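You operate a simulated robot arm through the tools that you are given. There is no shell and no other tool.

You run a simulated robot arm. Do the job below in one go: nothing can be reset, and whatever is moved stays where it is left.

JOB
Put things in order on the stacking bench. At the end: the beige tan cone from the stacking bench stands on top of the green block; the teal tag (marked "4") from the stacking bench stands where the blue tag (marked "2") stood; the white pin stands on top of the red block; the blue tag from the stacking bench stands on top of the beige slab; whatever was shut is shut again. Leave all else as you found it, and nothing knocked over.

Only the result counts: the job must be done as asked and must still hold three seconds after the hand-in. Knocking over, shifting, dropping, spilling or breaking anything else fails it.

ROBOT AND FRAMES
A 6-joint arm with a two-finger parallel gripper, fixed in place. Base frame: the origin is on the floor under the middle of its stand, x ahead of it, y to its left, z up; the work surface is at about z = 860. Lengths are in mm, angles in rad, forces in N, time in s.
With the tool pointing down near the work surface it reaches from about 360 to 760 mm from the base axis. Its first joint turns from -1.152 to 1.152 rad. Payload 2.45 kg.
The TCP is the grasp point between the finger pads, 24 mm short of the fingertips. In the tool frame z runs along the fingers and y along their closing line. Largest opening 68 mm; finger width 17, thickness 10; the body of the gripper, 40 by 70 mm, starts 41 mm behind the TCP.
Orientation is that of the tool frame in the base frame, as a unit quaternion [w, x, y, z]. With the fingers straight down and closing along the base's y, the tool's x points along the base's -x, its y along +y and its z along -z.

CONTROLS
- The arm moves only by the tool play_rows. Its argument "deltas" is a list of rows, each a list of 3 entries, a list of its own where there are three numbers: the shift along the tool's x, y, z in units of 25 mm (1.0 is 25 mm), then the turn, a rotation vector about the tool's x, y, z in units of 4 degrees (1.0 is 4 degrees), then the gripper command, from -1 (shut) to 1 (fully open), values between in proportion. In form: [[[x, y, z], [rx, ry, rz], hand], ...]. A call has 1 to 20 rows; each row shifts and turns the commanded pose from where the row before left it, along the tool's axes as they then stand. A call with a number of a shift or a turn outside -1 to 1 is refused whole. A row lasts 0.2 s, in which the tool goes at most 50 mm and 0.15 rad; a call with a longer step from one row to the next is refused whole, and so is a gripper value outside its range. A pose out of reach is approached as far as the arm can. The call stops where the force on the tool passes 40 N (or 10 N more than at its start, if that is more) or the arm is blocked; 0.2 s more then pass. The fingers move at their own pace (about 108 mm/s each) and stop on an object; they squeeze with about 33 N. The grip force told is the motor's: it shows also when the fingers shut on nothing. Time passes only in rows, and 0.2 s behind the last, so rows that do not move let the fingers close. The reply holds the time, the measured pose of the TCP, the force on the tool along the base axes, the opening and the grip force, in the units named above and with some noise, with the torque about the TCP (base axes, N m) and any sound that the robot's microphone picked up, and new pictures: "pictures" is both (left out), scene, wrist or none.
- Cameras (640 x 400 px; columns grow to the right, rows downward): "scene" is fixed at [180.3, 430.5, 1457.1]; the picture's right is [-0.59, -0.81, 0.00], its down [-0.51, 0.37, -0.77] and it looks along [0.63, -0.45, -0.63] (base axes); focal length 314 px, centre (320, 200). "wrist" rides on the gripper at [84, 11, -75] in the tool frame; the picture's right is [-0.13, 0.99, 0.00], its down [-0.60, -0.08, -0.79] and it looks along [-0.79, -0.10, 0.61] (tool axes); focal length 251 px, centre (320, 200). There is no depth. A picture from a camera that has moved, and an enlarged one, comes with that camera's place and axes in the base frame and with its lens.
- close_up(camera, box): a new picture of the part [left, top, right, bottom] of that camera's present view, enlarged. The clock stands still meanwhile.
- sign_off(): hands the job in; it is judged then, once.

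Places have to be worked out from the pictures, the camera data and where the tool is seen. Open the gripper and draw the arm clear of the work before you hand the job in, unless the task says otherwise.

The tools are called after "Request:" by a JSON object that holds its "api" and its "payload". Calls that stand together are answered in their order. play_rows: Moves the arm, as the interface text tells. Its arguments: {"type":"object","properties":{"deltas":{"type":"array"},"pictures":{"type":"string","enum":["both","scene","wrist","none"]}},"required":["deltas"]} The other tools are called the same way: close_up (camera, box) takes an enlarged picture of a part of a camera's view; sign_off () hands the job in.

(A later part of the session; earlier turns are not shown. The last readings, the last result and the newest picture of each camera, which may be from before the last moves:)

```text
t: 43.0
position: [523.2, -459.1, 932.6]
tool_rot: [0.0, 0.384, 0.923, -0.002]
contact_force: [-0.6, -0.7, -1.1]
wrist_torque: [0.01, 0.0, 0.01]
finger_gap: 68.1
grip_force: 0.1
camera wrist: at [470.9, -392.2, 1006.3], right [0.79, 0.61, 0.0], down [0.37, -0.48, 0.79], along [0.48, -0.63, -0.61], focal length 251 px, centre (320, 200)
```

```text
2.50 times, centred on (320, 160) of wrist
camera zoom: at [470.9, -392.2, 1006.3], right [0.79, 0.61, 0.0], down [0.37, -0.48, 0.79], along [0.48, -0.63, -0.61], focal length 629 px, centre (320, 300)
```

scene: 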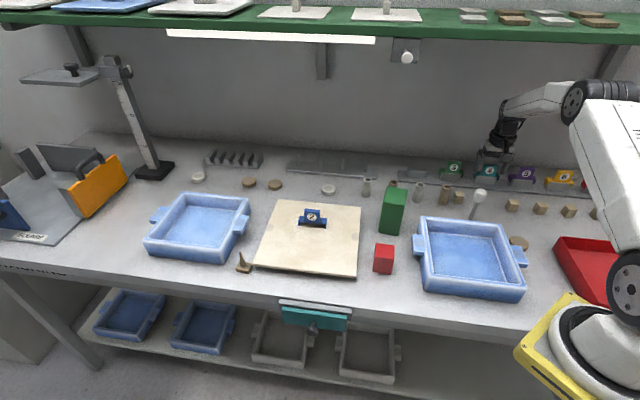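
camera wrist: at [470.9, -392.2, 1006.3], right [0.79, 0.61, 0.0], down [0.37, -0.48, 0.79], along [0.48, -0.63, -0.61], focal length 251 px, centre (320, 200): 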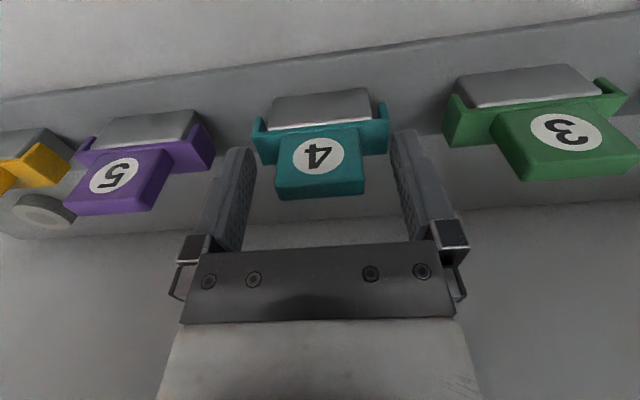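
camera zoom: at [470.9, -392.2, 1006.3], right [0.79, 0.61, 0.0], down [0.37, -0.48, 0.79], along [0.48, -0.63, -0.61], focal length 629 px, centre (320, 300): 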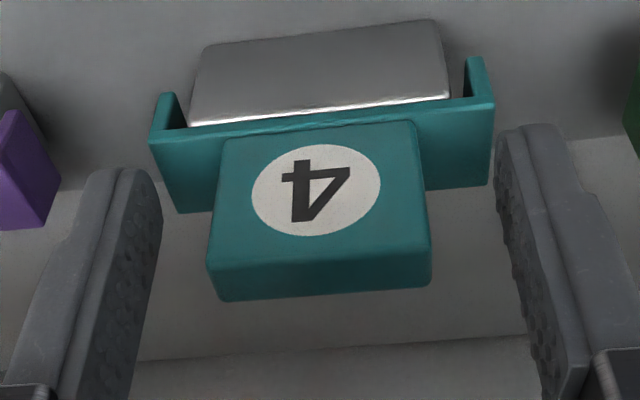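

Request:
{"api": "play_rows", "payload": {"deltas": [[[0, 0, 0], [0, 0, 0], -1], [[0, 0, 0], [0, 0, 0], -1], [[0, 0, 0], [0, 0, 0], -1]], "pictures": "wrist"}}

Request:
{"api": "close_up", "payload": {"camera": "wrist", "box": [220, 80, 420, 240]}}

```text
t: 43.8
position: [522.7, -457.8, 932.6]
tool_rot: [0.0, 0.383, 0.924, -0.002]
contact_force: [-0.5, 0.9, -0.5]
wrist_torque: [0.0, -0.02, 0.0]
finger_gap: 39.0
grip_force: 33.0
camera wrist: at [470.9, -392.1, 1006.5], right [0.79, 0.61, 0.0], down [0.37, -0.48, 0.79], along [0.48, -0.63, -0.61], focal length 251 px, centre (320, 200)
```

wrist: 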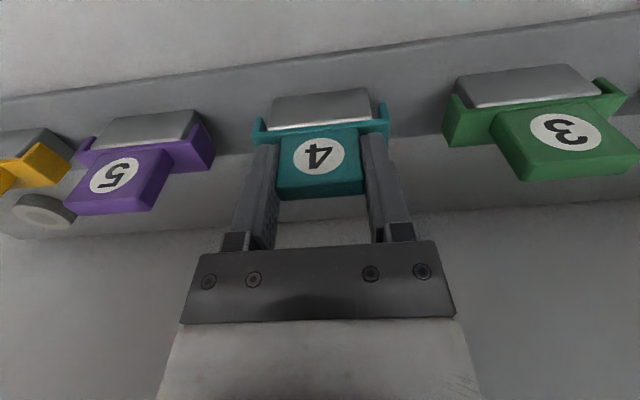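

```text
2.50 times, centred on (320, 160) of wrist
camera zoom: at [470.9, -392.1, 1006.5], right [0.79, 0.61, 0.0], down [0.37, -0.48, 0.79], along [0.48, -0.63, -0.61], focal length 629 px, centre (320, 300)
```

zoom: 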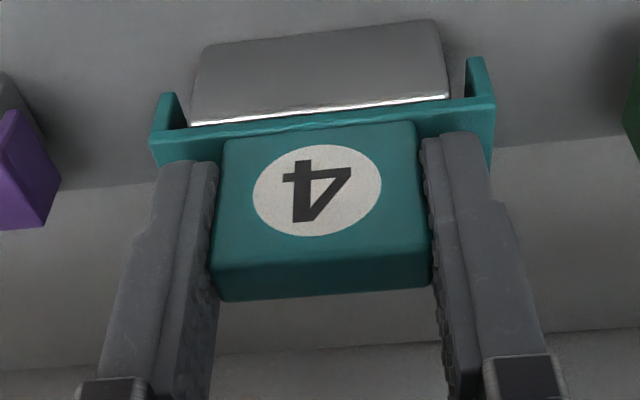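

Teal tag gripped (39 mm). I lift it clear and carry it along the rail at constant N over tag 3 (17+ mm clearance) to above the freed holder.

Request:
{"api": "play_rows", "payload": {"deltas": [[[0, 0, -0.4], [0, 0, 0], -1], [[0, 0, -0.9], [0, 0, 0], -1], [[0, 0, -0.9], [0, 0, 0], -1], [[0, 0, -0.9], [0, 0, 0], -1], [[0, 0, -0.2], [0, 0, 0], -1], [[0, 0.5, 0], [0, 0, 0], -1], [[0, 0.87, 0], [0, 0, 0], -1], [[0, 0.87, 0], [0, 0, 0], -1], [[0, 0.87, 0], [0, 0, 0], -1], [[0, 0.87, 0], [0, 0, 0], -1], [[0, 0.87, 0], [0, 0, 0], -1], [[0, 0.87, 0], [0, 0, 0], -1], [[0, 0.87, 0], [0, 0, 0], -1], [[0, 0.87, 0], [0, 0, 0], -1], [[0, 0.87, 0], [0, 0, 0], -1]], "pictures": "both"}}

Request:
{"api": "close_up", "payload": {"camera": "wrist", "box": [220, 0, 440, 220]}}

Request:
{"api": "close_up", "payload": {"camera": "scene", "box": [390, 110, 510, 190]}}

```text
t: 47.0
position: [672.4, -310.6, 1013.8]
tool_rot: [0.0, 0.383, 0.924, -0.001]
contact_force: [0.3, 0.1, -0.5]
wrist_torque: [-0.03, 0.0, 0.02]
finger_gap: 39.0
grip_force: 33.0
camera wrist: at [620.2, -243.4, 1088.0], right [0.79, 0.61, 0.0], down [0.37, -0.48, 0.79], along [0.48, -0.63, -0.61], focal length 251 px, centre (320, 200)
```

scene: 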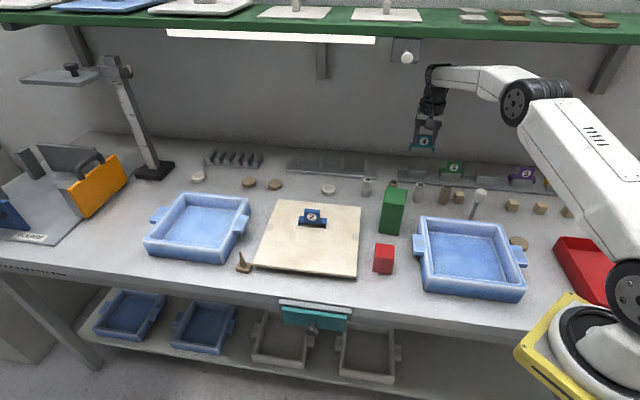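
wrist: 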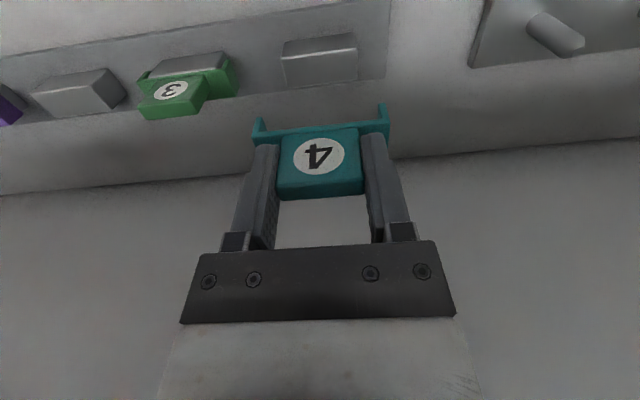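

```text
1.82 times, centred on (330, 110) of wrist
camera zoom: at [620.2, -243.4, 1088.0], right [0.79, 0.61, 0.0], down [0.37, -0.48, 0.79], along [0.48, -0.63, -0.61], focal length 457 px, centre (302, 364)
```

zoom: 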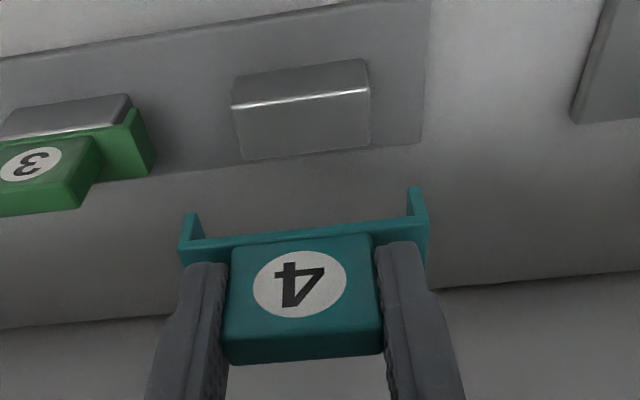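

```text
5.00 times, centred on (450, 150) of scene
camera zoom: at [180.4, 430.5, 1457.1], right [-0.59, -0.81, 0.0], down [-0.51, 0.37, -0.77], along [0.63, -0.45, -0.63], focal length 1570 px, centre (-330, 450)
```

zoom: 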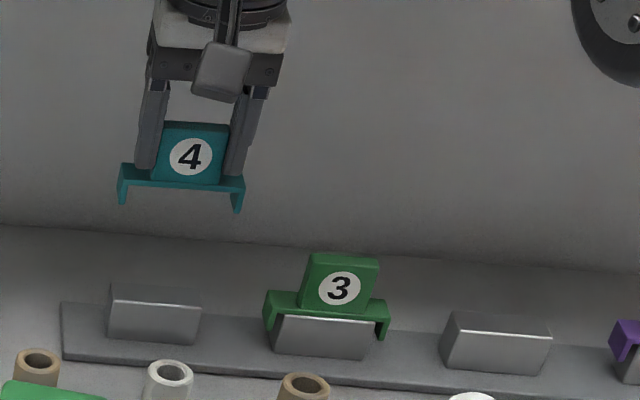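

Request:
{"api": "close_up", "payload": {"camera": "wrist", "box": [240, 20, 400, 140]}}

```text
3.33 times, centred on (320, 80) of wrist
camera zoom: at [620.2, -243.4, 1088.0], right [0.79, 0.61, 0.0], down [0.37, -0.48, 0.79], along [0.48, -0.63, -0.61], focal length 838 px, centre (320, 600)
```

zoom: 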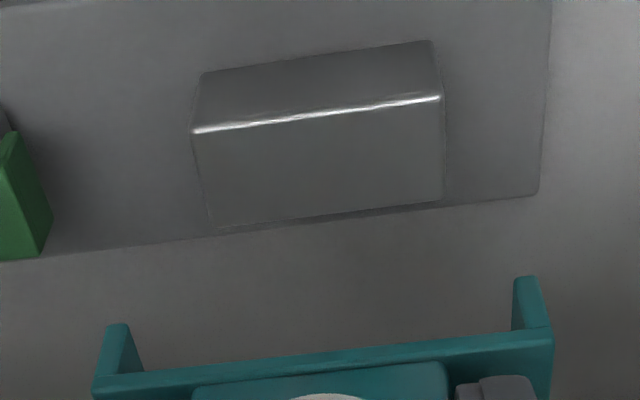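

The holder block's top is centred under the tag's legs (legs 64 mm apart vs 54 mm block, offsets <1 mm). I lower to ~5 mm above seat.

Request:
{"api": "play_rows", "payload": {"deltas": [[[0.05, -0.02, 0.76], [0, 0, 0], -1], [[0, 0, 0.76], [0, 0, 0], -1], [[0, 0, 0.76], [0, 0, 0], -1], [[0, 0, 0.7], [0, 0, 0], -1], [[0, 0, 0], [0, 0, 0], -1]], "pictures": "both"}}

Request:
{"api": "close_up", "payload": {"camera": "wrist", "box": [220, 80, 420, 240]}}

Request:
{"api": "close_up", "payload": {"camera": "scene", "box": [390, 120, 470, 185]}}

```text
t: 48.2
position: [670.9, -309.9, 940.7]
tool_rot: [0.0, 0.384, 0.923, -0.002]
contact_force: [0.0, 0.5, -1.4]
wrist_torque: [0.0, -0.01, -0.01]
finger_gap: 39.1
grip_force: 33.0
camera wrist: at [619.2, -242.9, 1013.3], right [0.79, 0.61, 0.0], down [0.37, -0.48, 0.79], along [0.48, -0.63, -0.61], focal length 251 px, centre (320, 200)
```

scene: 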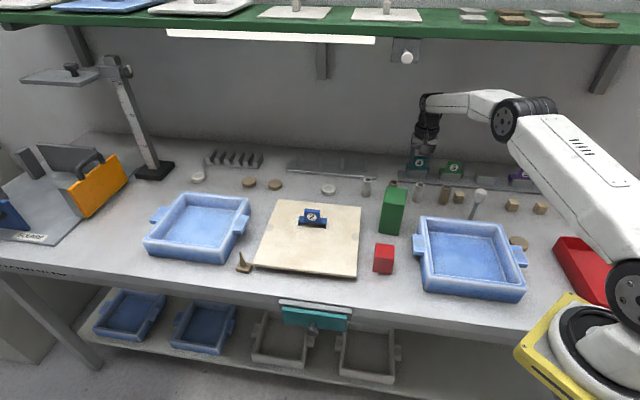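
wrist: 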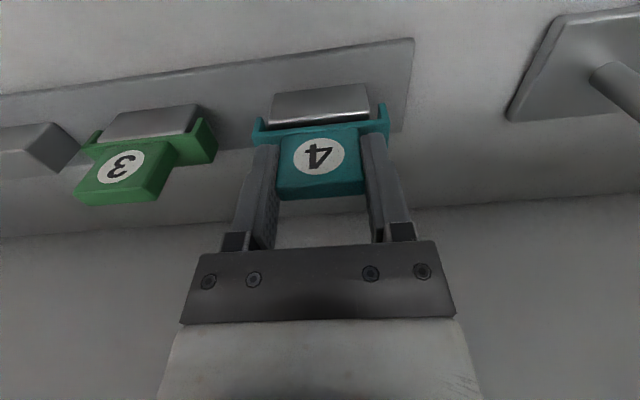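

```text
2.50 times, centred on (320, 160) of wrist
camera zoom: at [619.2, -242.9, 1013.3], right [0.79, 0.61, 0.0], down [0.37, -0.48, 0.79], along [0.48, -0.63, -0.61], focal length 629 px, centre (320, 300)
```

zoom: 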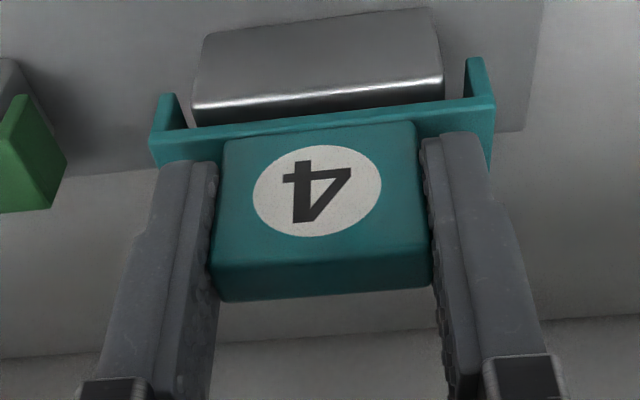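

```text
6.15 times, centred on (430, 152) of scene
camera zoom: at [180.3, 430.5, 1457.1], right [-0.59, -0.81, 0.0], down [-0.51, 0.37, -0.77], along [0.63, -0.45, -0.63], focal length 1933 px, centre (-357, 492)
```

zoom: 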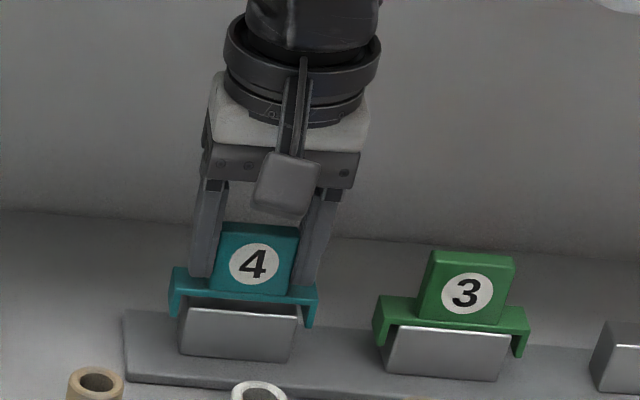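

Request:
{"api": "play_rows", "payload": {"deltas": [[[0, 0, 0.1], [0, 0, 0], -1], [[0, 0, 0.1], [0, 0, 0], -1], [[0, 0, 0.1], [0, 0, 0], -1]], "pictures": "wrist"}}

Request:
{"api": "close_up", "payload": {"camera": "wrist", "box": [220, 80, 420, 240]}}

```text
t: 49.0
position: [671.1, -311.2, 931.8]
tool_rot: [0.0, 0.383, 0.924, -0.002]
contact_force: [-0.4, 1.0, 3.2]
wrist_torque: [0.09, -0.07, 0.03]
finger_gap: 39.2
grip_force: 32.8
camera wrist: at [618.7, -243.2, 1006.2], right [0.79, 0.61, 0.0], down [0.37, -0.48, 0.79], along [0.48, -0.63, -0.61], focal length 251 px, centre (320, 200)
```

wrist: 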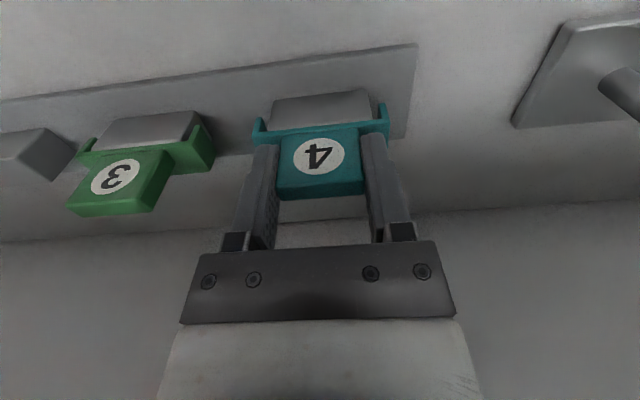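

```text
2.50 times, centred on (320, 160) of wrist
camera zoom: at [618.7, -243.2, 1006.2], right [0.79, 0.61, 0.0], down [0.37, -0.48, 0.79], along [0.48, -0.63, -0.61], focal length 629 px, centre (320, 300)
```

zoom: 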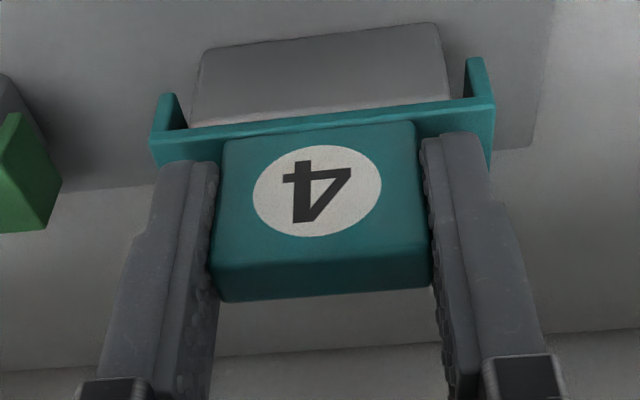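

The tag is seated (3 N contact, block edges line up as with the original). I open the fingers and rise.

Request:
{"api": "play_rows", "payload": {"deltas": [[[0, 0, 0], [0, 0, 0], 0.4], [[0, 0, 0], [0, 0, 0], 0.8], [[0, 0, 0], [0, 0, 0], 1], [[0, 0, -0.5], [0, 0, 0], 1], [[0, 0, -1], [0, 0, 0], 1], [[0, 0, -1], [0, 0, 0], 1], [[0, 0, -0.5], [0, 0, 0], 1]], "pictures": "both"}}

Request:
{"api": "close_up", "payload": {"camera": "wrist", "box": [220, 0, 440, 160]}}

Request:
{"api": "close_up", "payload": {"camera": "scene", "box": [390, 120, 510, 195]}}

```text
t: 50.6
position: [671.4, -310.8, 1008.3]
tool_rot: [0.0, 0.383, 0.924, -0.001]
contact_force: [0.1, -0.8, -0.6]
wrist_torque: [0.03, -0.01, 0.02]
finger_gap: 68.0
grip_force: 0.0
camera wrist: at [618.9, -243.8, 1081.2], right [0.79, 0.61, 0.0], down [0.37, -0.48, 0.79], along [0.48, -0.63, -0.61], focal length 251 px, centre (320, 200)
```

scene: 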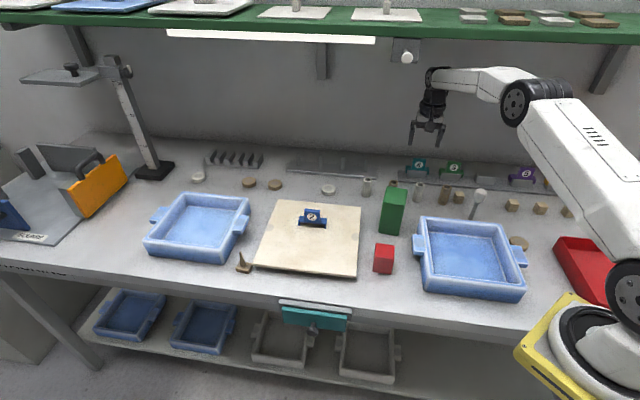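
wrist: 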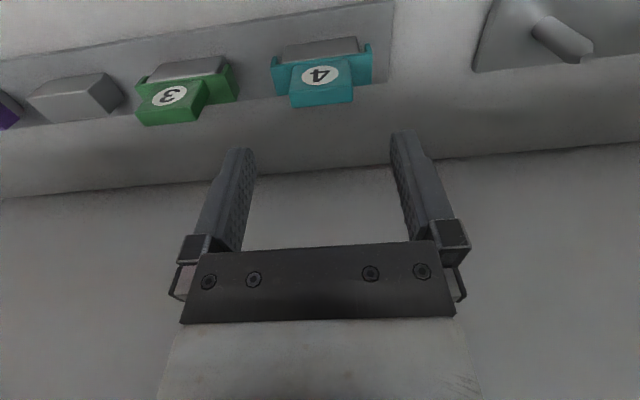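

```text
2.50 times, centred on (330, 80) of wrist
camera zoom: at [618.9, -243.8, 1081.2], right [0.79, 0.61, 0.0], down [0.37, -0.48, 0.79], along [0.48, -0.63, -0.61], focal length 629 px, centre (295, 500)
```

zoom: 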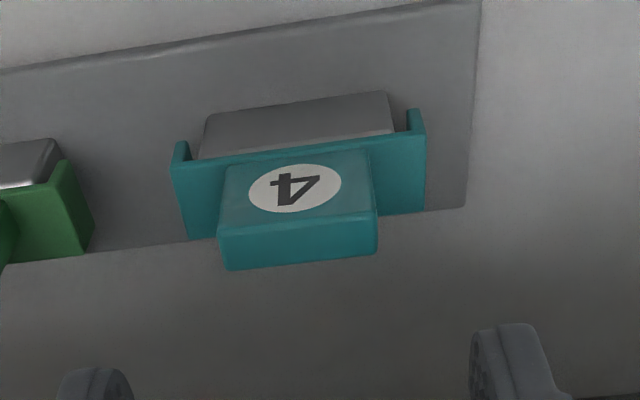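

```text
5.33 times, centred on (450, 158) of scene
camera zoom: at [180.3, 430.5, 1457.1], right [-0.59, -0.81, 0.0], down [-0.51, 0.37, -0.77], along [0.63, -0.45, -0.63], focal length 1675 px, centre (-373, 427)
```

zoom: 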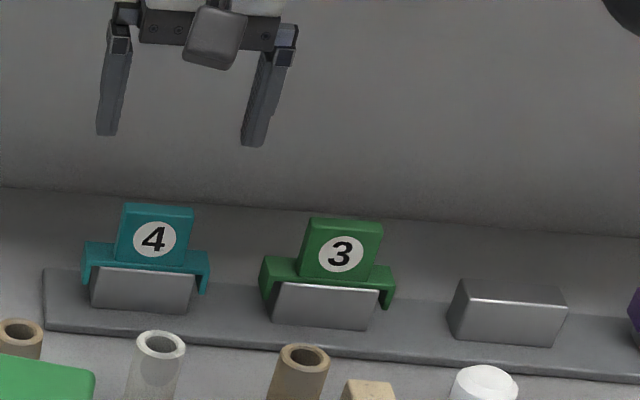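

The teal tag sits correctly on the former "2" position. Now I must switch the light back off; I retreat from the rail the safe way and move to a spot in front of the lever, well clear of it.

Request:
{"api": "play_rows", "payload": {"deltas": [[[0.96, -0.48, -0.2], [0, 0, 0], 1], [[0.96, -0.48, -0.2], [0, 0, 0], 1], [[0.96, -0.48, -0.2], [0, 0, 0], 1], [[0.96, -0.48, -0.2], [0, 0, 0], 1], [[0.96, -0.48, -0.2], [0, 0, 0], 1], [[0.96, -0.48, -0.2], [0, 0, 0], 1], [[0.96, -0.48, -0.2], [0, 0, 0], 1], [[0.96, -0.48, -0.2], [0, 0, 0], 1], [[0.96, -0.48, -0.2], [0, 0, 0], 1], [[0.96, -0.48, -0.2], [0, 0, 0], 1], [[0.3, 0.9, -0.46], [0, 0, 0], 1], [[0.3, 1, -0.46], [0, 0, 0], 1], [[0.3, 1, -0.46], [0, 0, 0], 1], [[0.3, 1, -0.46], [0, 0, 0], 1], [[0.3, 1, -0.46], [0, 0, 0], -1], [[0.3, 1, -0.46], [0, 0, 0], -1], [[0.3, 1, -0.46], [0, 0, 0], -1], [[0.3, 1, -0.46], [0, 0, 0], -1]], "pictures": "both"}}

```text
t: 54.4
position: [514.1, -40.7, 1151.0]
tool_rot: [0.002, 0.385, 0.923, -0.002]
contact_force: [-0.1, 0.8, -0.1]
wrist_torque: [-0.03, 0.0, -0.04]
finger_gap: 0.0
grip_force: 23.6
camera wrist: at [462.0, 26.7, 1223.9], right [0.79, 0.61, 0.0], down [0.37, -0.48, 0.79], along [0.48, -0.63, -0.61], focal length 251 px, centre (320, 200)
```

scene: 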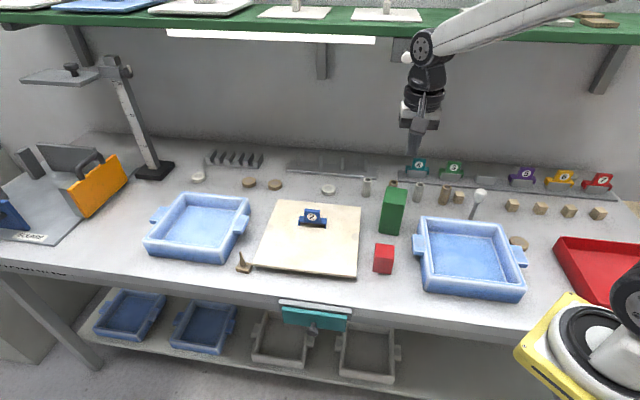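
wrist: 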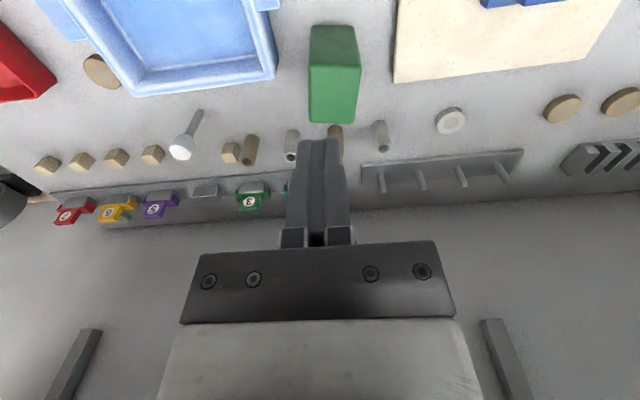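

Fingers are shut and the arm is clear of the lever. I pitch the tool toward the wall by 60° so the closed fingers point forward and the wrist camera looks up at the switch.

Request:
{"api": "play_rows", "payload": {"deltas": [[[0, 0, 0], [0, -1, 0], -1], [[0, 0, 0], [0, -1, 0], -1], [[0, 0, 0], [0, -1, 0], -1], [[0, 0, 0], [0, -1, 0], -1], [[0, 0, 0], [0, -1, 0], -1], [[0, 0, 0], [0, -1, 0], -1], [[0, 0, 0], [0, -1, 0], -1], [[0, 0, 0], [0, -1, 0], -1], [[0, 0, 0], [0, -1, 0], -1], [[0, 0, 0], [0, -1, 0], -1], [[0, 0, 0], [0, -1, 0], -1], [[0, 0, 0], [0, -1, 0], -1], [[0, 0, 0], [0, -1, 0], -1], [[0, 0, 0], [0, -1, 0], -1], [[0, 0, 0], [0, -1, 0], -1]], "pictures": "both"}}

```text
t: 57.6
position: [514.0, -42.8, 1148.0]
tool_rot: [0.463, 0.331, 0.799, -0.193]
contact_force: [0.0, 0.3, 0.2]
wrist_torque: [0.0, -0.01, 0.03]
finger_gap: 0.0
grip_force: 23.9
camera wrist: at [446.0, 40.5, 1111.8], right [0.75, 0.65, 0.11], down [-0.33, 0.22, 0.92], along [0.58, -0.72, 0.38], focal length 251 px, centre (320, 200)
```

scene: 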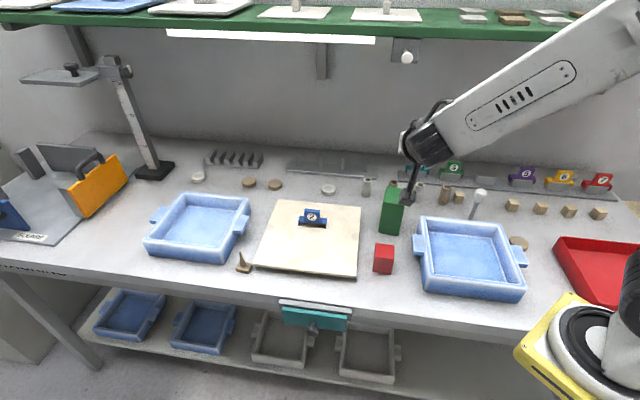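
wrist: 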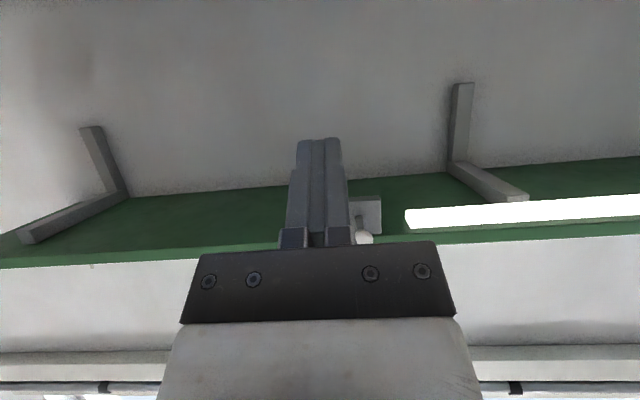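

Request:
{"api": "close_up", "payload": {"camera": "wrist", "box": [320, 160, 420, 250]}}

Request:
{"api": "close_up", "payload": {"camera": "scene", "box": [370, 20, 450, 80]}}

```text
4.44 times, centred on (370, 205) of wrist
camera zoom: at [446.0, 40.5, 1111.8], right [0.75, 0.65, 0.11], down [-0.33, 0.22, 0.92], along [0.58, -0.72, 0.38], focal length 1118 px, centre (98, 178)
```

zoom: 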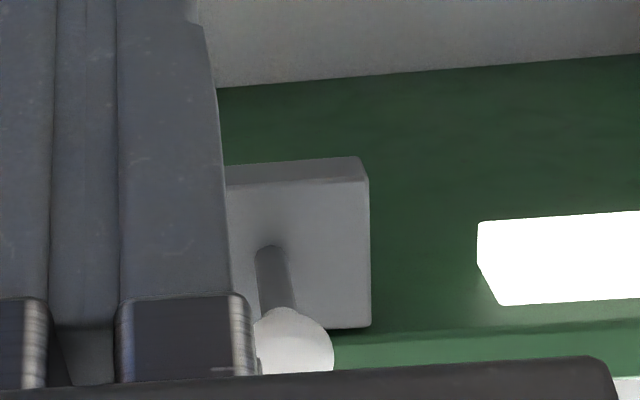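

```text
6.67 times, centred on (410, 50) of scene
camera zoom: at [180.3, 430.5, 1457.1], right [-0.59, -0.81, 0.0], down [-0.51, 0.37, -0.77], along [0.63, -0.45, -0.63], focal length 2094 px, centre (-280, 1200)
```

zoom: 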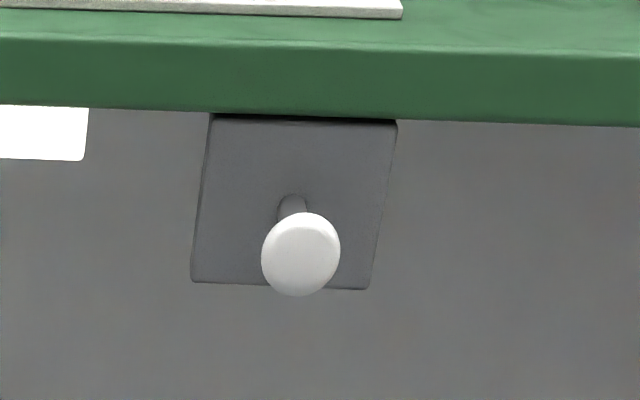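

Both cameras agree: the lever ball is at about E 361, N -547, Z 1269 (pivot at N -606), now horizontal; originally it drooped ~25° (ball ≈ 23 mm lower). I raise the pitched, closed fingers above the ball level and move forward part way.

Request:
{"api": "play_rows", "payload": {"deltas": [[[-0.8166, 0.16, -0.4714], [0, 0, 0], -1], [[-0.8166, 0.16, -0.4714], [0, 0, 0], -1], [[-0.8166, 0.16, -0.4714], [0, 0, 0], -1], [[-0.8166, 0.16, -0.4714], [0, 0, 0], -1], [[-0.8166, 0.16, -0.4714], [0, 0, 0], -1], [[-0.8166, 0.16, -0.4714], [0, 0, 0], -1], [[-0.8166, 0.16, -0.4714], [0, 0, 0], -1], [[-0.483, 0, 0.837], [0, 0, 0], -1], [[-0.483, 0, 0.837], [0, 0, 0], -1], [[-0.483, 0, 0.837], [0, 0, 0], -1], [[-0.483, 0, 0.837], [0, 0, 0], -1]], "pictures": "both"}}

Request:
{"api": "close_up", "payload": {"camera": "scene", "box": [370, 0, 470, 80]}}

```text
t: 60.0
position: [602.9, -91.0, 1312.5]
tool_rot: [0.462, 0.331, 0.8, -0.194]
contact_force: [-0.1, 1.1, -0.6]
wrist_torque: [-0.02, -0.01, 0.0]
finger_gap: 0.4
grip_force: 23.4
camera wrist: at [534.2, -8.2, 1275.5], right [0.75, 0.65, 0.11], down [-0.33, 0.22, 0.92], along [0.58, -0.72, 0.38], focal length 251 px, centre (320, 200)
```

scene: 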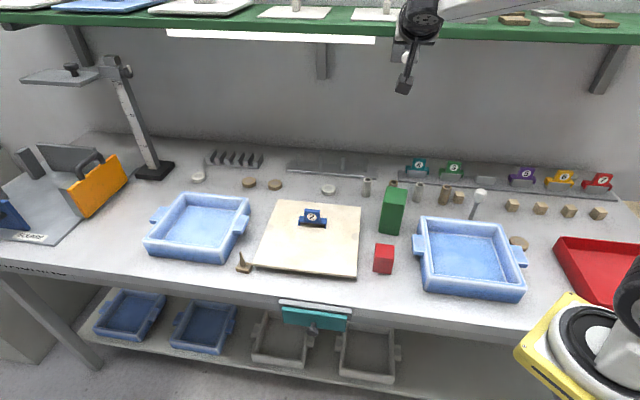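
wrist: 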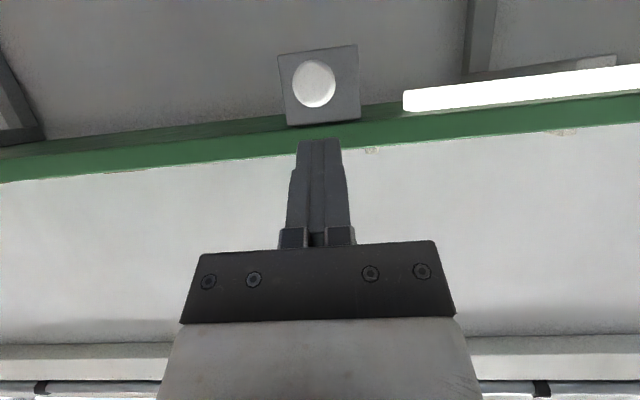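

```text
5.00 times, centred on (420, 40) of scene
camera zoom: at [180.3, 430.5, 1457.1], right [-0.59, -0.81, 0.0], down [-0.51, 0.37, -0.77], along [0.63, -0.45, -0.63], focal length 1570 px, centre (-180, 1000)
```

zoom: 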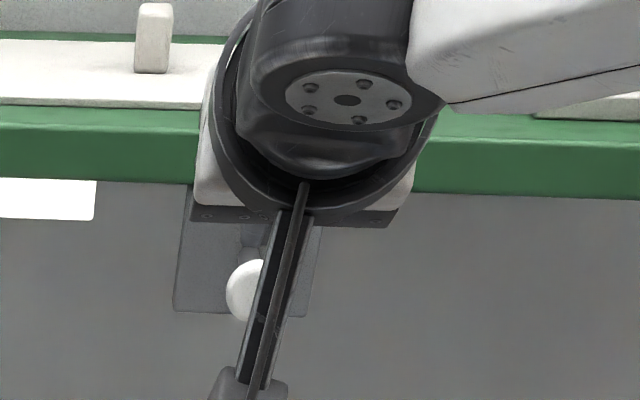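

The lever ball is straight ahead, pointing straight out. I move the fingertips over it and press down in small steps.

Request:
{"api": "play_rows", "payload": {"deltas": [[[-0.46, -0.03, 0.797], [0, 0, 0], -1], [[-0.46, -0.03, 0.797], [0, 0, 0], -1], [[0.26, 0, 0.15], [0, 0, 0], -1], [[0.26, 0, 0.15], [0, 0, 0], -1], [[0.173, 0, 0.1], [0, 0, 0], -1], [[0.173, 0, 0.1], [0, 0, 0], -1]], "pictures": "both"}}

Request:
{"api": "close_up", "payload": {"camera": "wrist", "box": [240, 20, 400, 160]}}

```text
t: 61.4
position: [633.4, -126.0, 1288.6]
tool_rot: [0.461, 0.331, 0.8, -0.194]
contact_force: [0.0, -0.1, 0.1]
wrist_torque: [0.0, 0.02, -0.01]
finger_gap: 0.2
grip_force: 23.8
heard: click
camera wrist: at [564.8, -42.6, 1251.4], right [0.75, 0.65, 0.11], down [-0.33, 0.22, 0.92], along [0.58, -0.72, 0.38], focal length 251 px, centre (320, 200)
```

scene: 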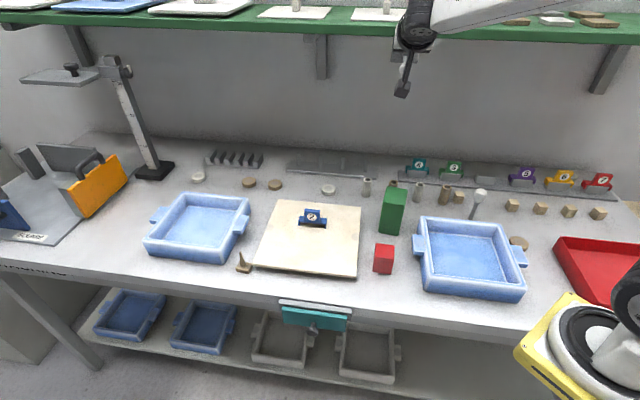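
wrist: 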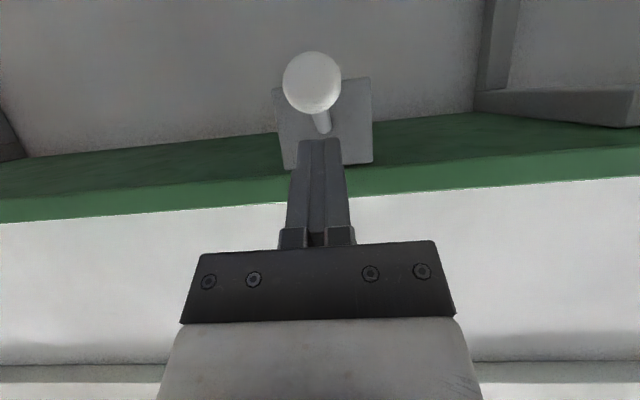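

```text
2.86 times, centred on (320, 90) of wrist
camera zoom: at [564.8, -42.6, 1251.4], right [0.75, 0.65, 0.11], down [-0.33, 0.22, 0.92], along [0.58, -0.72, 0.38], focal length 718 px, centre (320, 514)
```

zoom: 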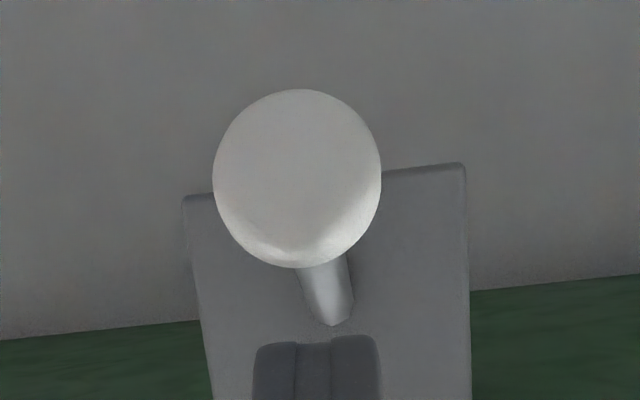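

Click heard and the light strip is off again. I withdraw: up, back, then down to the earlier waiting spot.

Request:
{"api": "play_rows", "payload": {"deltas": [[[-0.5, 0, -0.29], [0, 0, 0], -1], [[0.5, 0, -0.866], [0, 0, 0], -1], [[0.5, 0, -0.866], [0, 0, 0], -1], [[0.5, 0, -0.866], [0, 0, 0], -1], [[0.5, 0, -0.866], [0, 0, 0], -1], [[0.5, 0, -0.866], [0, 0, 0], -1], [[0.5, 0, -0.866], [0, 0, 0], -1], [[0.866, 0, 0.5], [0, 0, 0], -1], [[0.866, 0, 0.5], [0, 0, 0], -1], [[0.866, 0, 0.5], [0, 0, 0], -1], [[0.866, 0, 0.5], [0, 0, 0], -1], [[0.866, 0, 0.5], [0, 0, 0], -1], [[0.866, 0, 0.5], [0, 0, 0], -1]], "pictures": "both"}}

Request:
{"api": "close_up", "payload": {"camera": "scene", "box": [240, 0, 500, 100]}}

```text
t: 64.2
position: [529.3, -19.8, 1153.7]
tool_rot: [0.463, 0.331, 0.8, -0.193]
contact_force: [0.3, 0.4, 0.2]
wrist_torque: [0.01, 0.01, 0.0]
finger_gap: 0.0
grip_force: 23.8
camera wrist: at [460.3, 62.1, 1116.1], right [0.75, 0.65, 0.11], down [-0.33, 0.22, 0.92], along [0.58, -0.72, 0.38], focal length 251 px, centre (320, 200)
```

scene: 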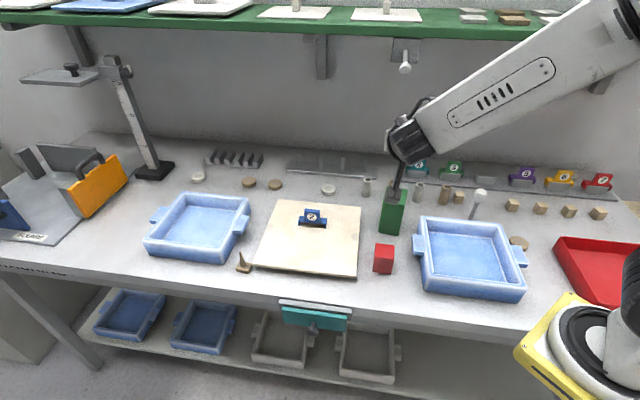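
wrist: 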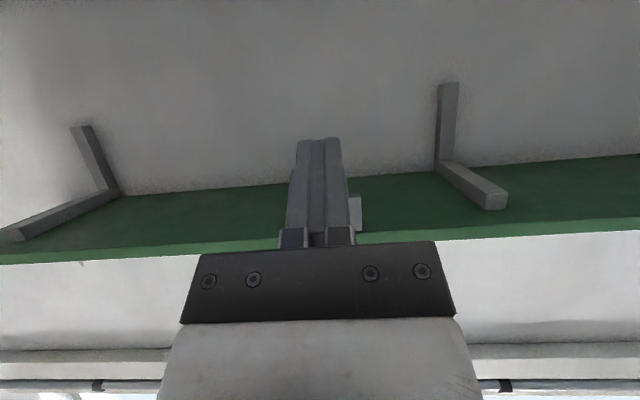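

```text
2.46 times, centred on (370, 50) of scene
camera zoom: at [180.3, 430.5, 1457.1], right [-0.59, -0.81, 0.0], down [-0.51, 0.37, -0.77], along [0.63, -0.45, -0.63], focal length 773 px, centre (197, 569)
```

zoom: 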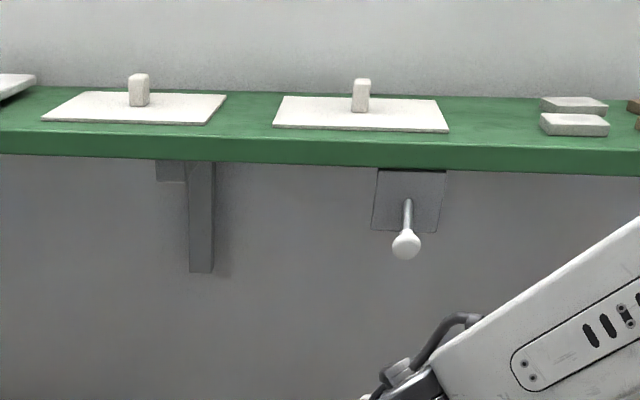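

The lever and light are back as found. Now I return the tool to vertical and then go to the drawer knob for a second, better grip (lower and further behind the knob's head).

Request:
{"api": "play_rows", "payload": {"deltas": [[[0, 0, 0], [0, 1, 0], -1], [[0, 0, 0], [0, 1, 0], -1], [[0, 0, 0], [0, 1, 0], -1], [[0, 0, 0], [0, 1, 0], -1], [[0, 0, 0], [0, 1, 0], -1], [[0, 0, 0], [0, 1, 0], -1], [[0, 0, 0], [0, 1, 0], -1], [[0, 0, 0], [0, 1, 0], -1], [[0, 0, 0], [0, 1, 0], -1], [[0, 0, 0], [0, 1, 0], -1], [[0, 0, 0], [0, 1, 0], -1], [[0, 0, 0], [0, 1, 0], -1], [[0, 0, 0], [0, 1, 0], -1], [[0, 0, 0], [0, 1, 0], -1], [[0, 0, 0], [0, 1, 0], -1]], "pictures": "wrist"}}

```text
t: 67.4
position: [528.7, -19.6, 1152.2]
tool_rot: [-0.001, 0.383, 0.924, -0.001]
contact_force: [0.5, 0.5, -0.2]
wrist_torque: [0.01, -0.01, -0.01]
finger_gap: 0.0
grip_force: 23.1
camera wrist: at [475.8, 47.4, 1226.7], right [0.79, 0.61, 0.0], down [0.37, -0.48, 0.79], along [0.48, -0.63, -0.61], focal length 251 px, centre (320, 200)
```

wrist: 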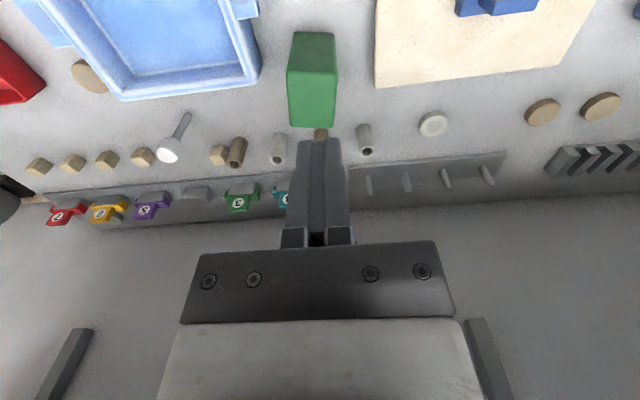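

Request:
{"api": "play_rows", "payload": {"deltas": [[[0.952, 0.562, 0.5], [0, 0, 0], 1], [[0.952, 0.562, 0.7], [0, 0, 0], 1], [[0.952, 0.562, 0.9], [0, 0, 0], 1], [[0.952, 0.562, 0.9], [0, 0, 0], 1], [[0.952, 0.562, 0.9], [0, 0, 0], 1], [[0.952, 0.562, 1], [0, 0, 0], 1], [[0.952, 0.562, 1], [0, 0, 0], 1], [[0.952, 0.562, 1], [0, 0, 0], 1], [[0.952, 0.562, 1], [0, 0, 0], 1], [[0.952, 0.562, 1], [0, 0, 0], 1]], "pictures": "both"}}

Request:
{"api": "close_up", "payload": {"camera": "wrist", "box": [220, 40, 460, 190]}}

```text
t: 69.6
position: [461.1, 248.5, 928.0]
tool_rot: [0.0, 0.384, 0.923, -0.003]
contact_force: [0.1, -0.3, 0.2]
wrist_torque: [0.01, 0.02, 0.02]
finger_gap: 67.9
grip_force: 0.0
camera wrist: at [409.2, 314.8, 1001.7], right [0.79, 0.61, 0.0], down [0.37, -0.48, 0.79], along [0.48, -0.63, -0.61], focal length 251 px, centre (320, 200)
```

scene: 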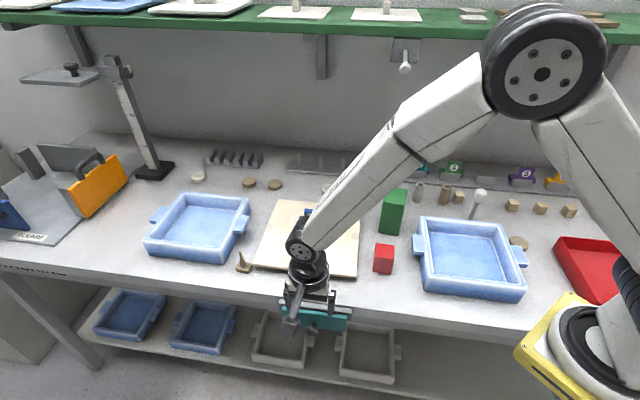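
wrist: 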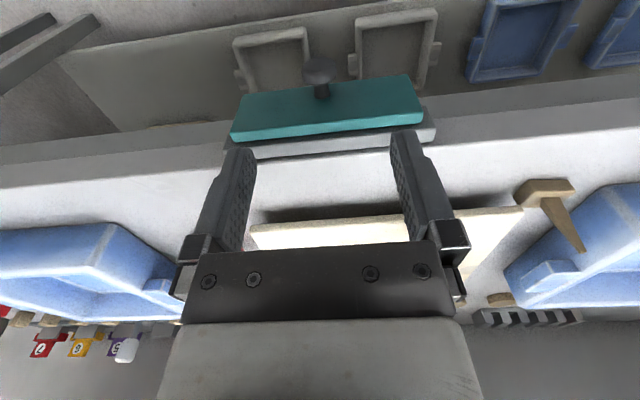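

```text
2.67 times, centred on (340, 115) of wrist
camera zoom: at [409.2, 314.8, 1001.7], right [0.79, 0.61, 0.0], down [0.37, -0.48, 0.79], along [0.48, -0.63, -0.61], focal length 670 px, centre (267, 427)
```

zoom: 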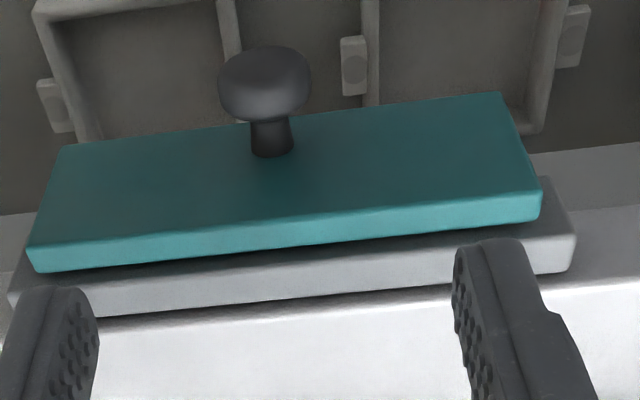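

Knob confirmed at E ≈ 500, N ≈ -152, z ≈ 820. I lower the open fingers around it to z ≈ 822, ease inward behind the head, then close.

Request:
{"api": "play_rows", "payload": {"deltas": [[[0, -0.06, 0.85], [0, 0, 0], 1], [[0, 0, 0.85], [0, 0, 0], 1], [[0, 0, 0.85], [0, 0, 0], 1], [[0, 0, 0.85], [0, 0, 0], 1], [[0, 0, 0.84], [0, 0, 0], 1], [[-0.2, 0, 0], [0, 0, 0], 1], [[-0.16, 0, 0], [0, 0, 0], 1], [[0, 0, 0], [0, 0, 0], 1]], "pictures": "wrist"}}

Request:
{"api": "close_up", "payload": {"camera": "wrist", "box": [220, 80, 420, 240]}}

```text
t: 71.4
position: [464.2, 239.3, 823.4]
tool_rot: [0.001, 0.383, 0.924, -0.002]
contact_force: [0.5, -0.6, 0.0]
wrist_torque: [0.0, 0.01, 0.0]
finger_gap: 67.8
grip_force: 0.1
camera wrist: at [411.9, 307.1, 897.5], right [0.79, 0.61, 0.0], down [0.37, -0.48, 0.79], along [0.48, -0.63, -0.61], focal length 251 px, centre (320, 200)
```

wrist: 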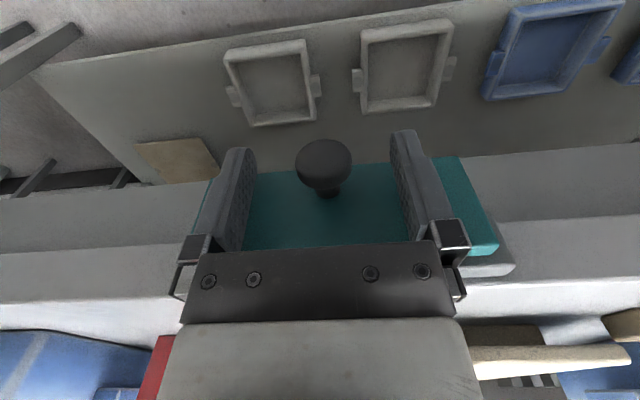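

```text
2.50 times, centred on (320, 160) of wrist
camera zoom: at [411.9, 307.1, 897.5], right [0.79, 0.61, 0.0], down [0.37, -0.48, 0.79], along [0.48, -0.63, -0.61], focal length 629 px, centre (320, 300)
```

zoom: 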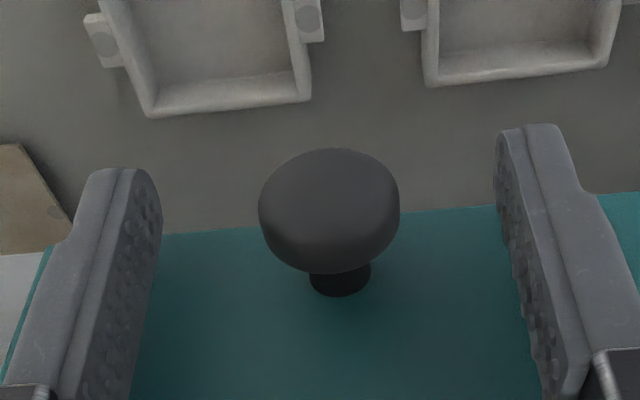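

Request:
{"api": "play_rows", "payload": {"deltas": [[[0, 0.09, 0], [0, 0, 0], 1], [[0, 0, 0], [0, 0, 0], -1], [[0, 0, 0], [0, 0, 0], -1], [[0, 0, 0], [0, 0, 0], -1]], "pictures": "wrist"}}

Request:
{"api": "close_up", "payload": {"camera": "wrist", "box": [220, 80, 420, 240]}}

```text
t: 72.4
position: [466.0, 241.1, 823.5]
tool_rot: [-0.001, 0.382, 0.924, -0.003]
contact_force: [-2.6, -4.3, 2.2]
wrist_torque: [-0.04, 0.06, -0.05]
finger_gap: 25.1
grip_force: 41.1
camera wrist: at [413.4, 308.7, 897.4], right [0.79, 0.61, -0.01], down [0.37, -0.48, 0.79], along [0.48, -0.63, -0.61], focal length 251 px, centre (320, 200)
```

wrist: 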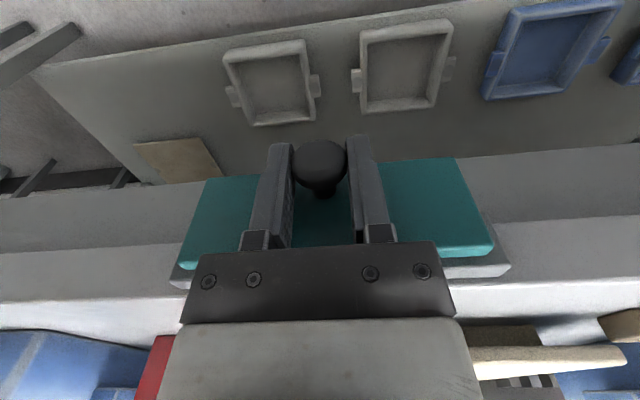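

```text
2.50 times, centred on (320, 160) of wrist
camera zoom: at [413.4, 308.7, 897.4], right [0.79, 0.61, -0.01], down [0.37, -0.48, 0.79], along [0.48, -0.63, -0.61], focal length 629 px, centre (320, 300)
```

zoom: 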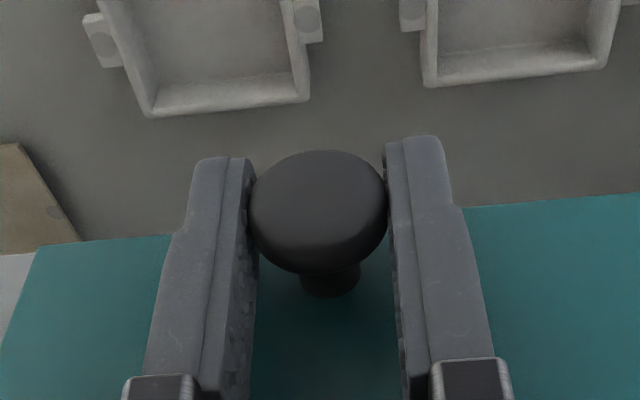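

Gripped on the rear half of the head (gap 25 mm). I pull gently in small steps and read the force.

Request:
{"api": "play_rows", "payload": {"deltas": [[[0.08, 0.04, 0], [0, 0, 0], -1], [[0.08, 0, 0], [0, 0, 0], -1], [[0.08, 0, 0], [0, 0, 0], -1]], "pictures": "wrist"}}

Request:
{"api": "close_up", "payload": {"camera": "wrist", "box": [220, 80, 420, 240]}}

```text
t: 73.2
position: [463.1, 244.6, 822.6]
tool_rot: [-0.001, 0.384, 0.923, -0.003]
contact_force: [7.6, -32.5, 4.5]
wrist_torque: [-0.3, -0.12, 0.02]
finger_gap: 25.5
grip_force: 41.2
camera wrist: at [410.4, 312.2, 896.6], right [0.79, 0.61, -0.01], down [0.37, -0.48, 0.79], along [0.48, -0.63, -0.61], focal length 251 px, centre (320, 200)
```

wrist: 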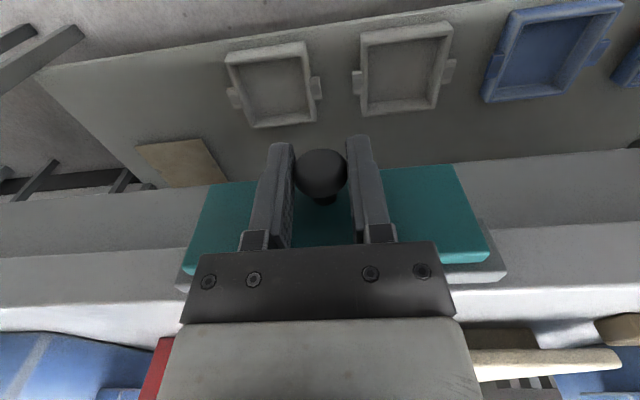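

```text
2.50 times, centred on (320, 160) of wrist
camera zoom: at [410.4, 312.2, 896.6], right [0.79, 0.61, -0.01], down [0.37, -0.48, 0.79], along [0.48, -0.63, -0.61], focal length 629 px, centre (320, 300)
```

zoom: 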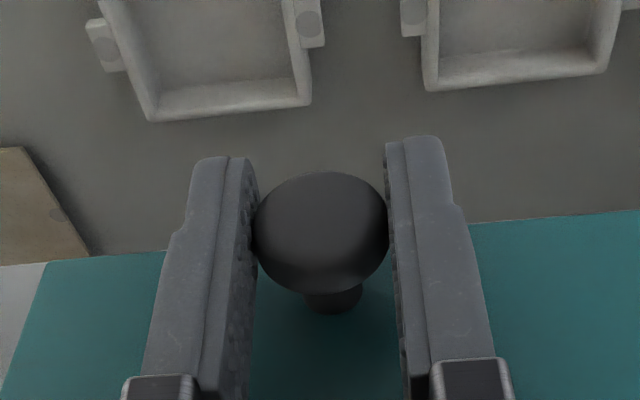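

The pull reached 28 N with the pads sliding on the head and the drawer unmoved, so friction won't do; I need to hook a finger behind the knob's head. I release, rise clear, and turn the tool 90° so one finger can slip into the gap between head and panel.

Request:
{"api": "play_rows", "payload": {"deltas": [[[-0.12, 0, 0], [0, 0, 0], 0], [[0, 0, 0], [0, 0, 0], 1], [[0, 0, 0], [0, 0, 0], 1], [[0, 0, -0.6], [0, 0, 0], 1], [[0, 0, -1], [0, 0, 0], 1], [[0, 0, -1], [0, 0, 0], 1], [[0, 0, -1], [0, 0, 0], 1], [[0, 0, -1], [0, 0, 0], 1], [[0.8, 0, -0.4], [0, 0, 0], 1]], "pictures": "wrist"}}

Request:
{"api": "close_up", "payload": {"camera": "scene", "box": [0, 240, 100, 300]}}

```text
t: 75.2
position: [451.9, 259.3, 948.9]
tool_rot: [0.0, 0.384, 0.923, -0.002]
contact_force: [-0.3, 0.0, 0.5]
wrist_torque: [-0.02, 0.01, -0.02]
finger_gap: 67.8
grip_force: 0.1
camera wrist: at [399.1, 326.6, 1022.5], right [0.79, 0.61, 0.0], down [0.37, -0.48, 0.79], along [0.48, -0.63, -0.61], focal length 251 px, centre (320, 200)
```

wrist: 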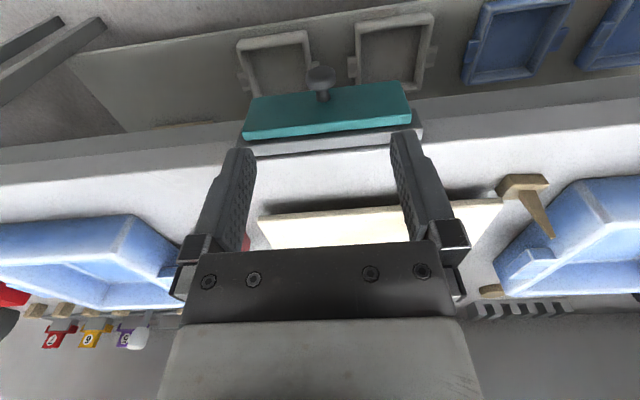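

```text
6.40 times, centred on (50, 270) of scene
camera zoom: at [180.4, 430.5, 1457.1], right [-0.59, -0.81, 0.0], down [-0.51, 0.37, -0.77], along [0.63, -0.45, -0.63], focal length 2010 px, centre (2048, -248)
```

zoom: 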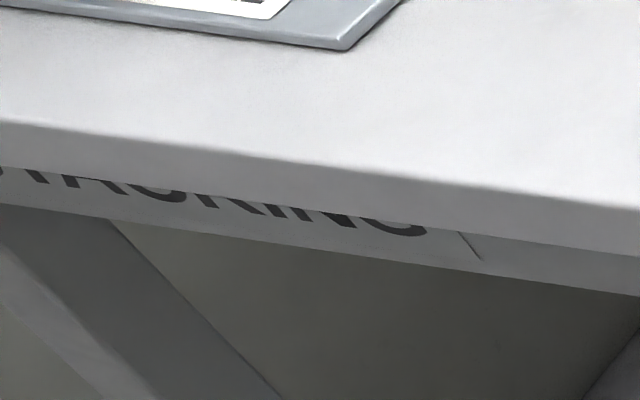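

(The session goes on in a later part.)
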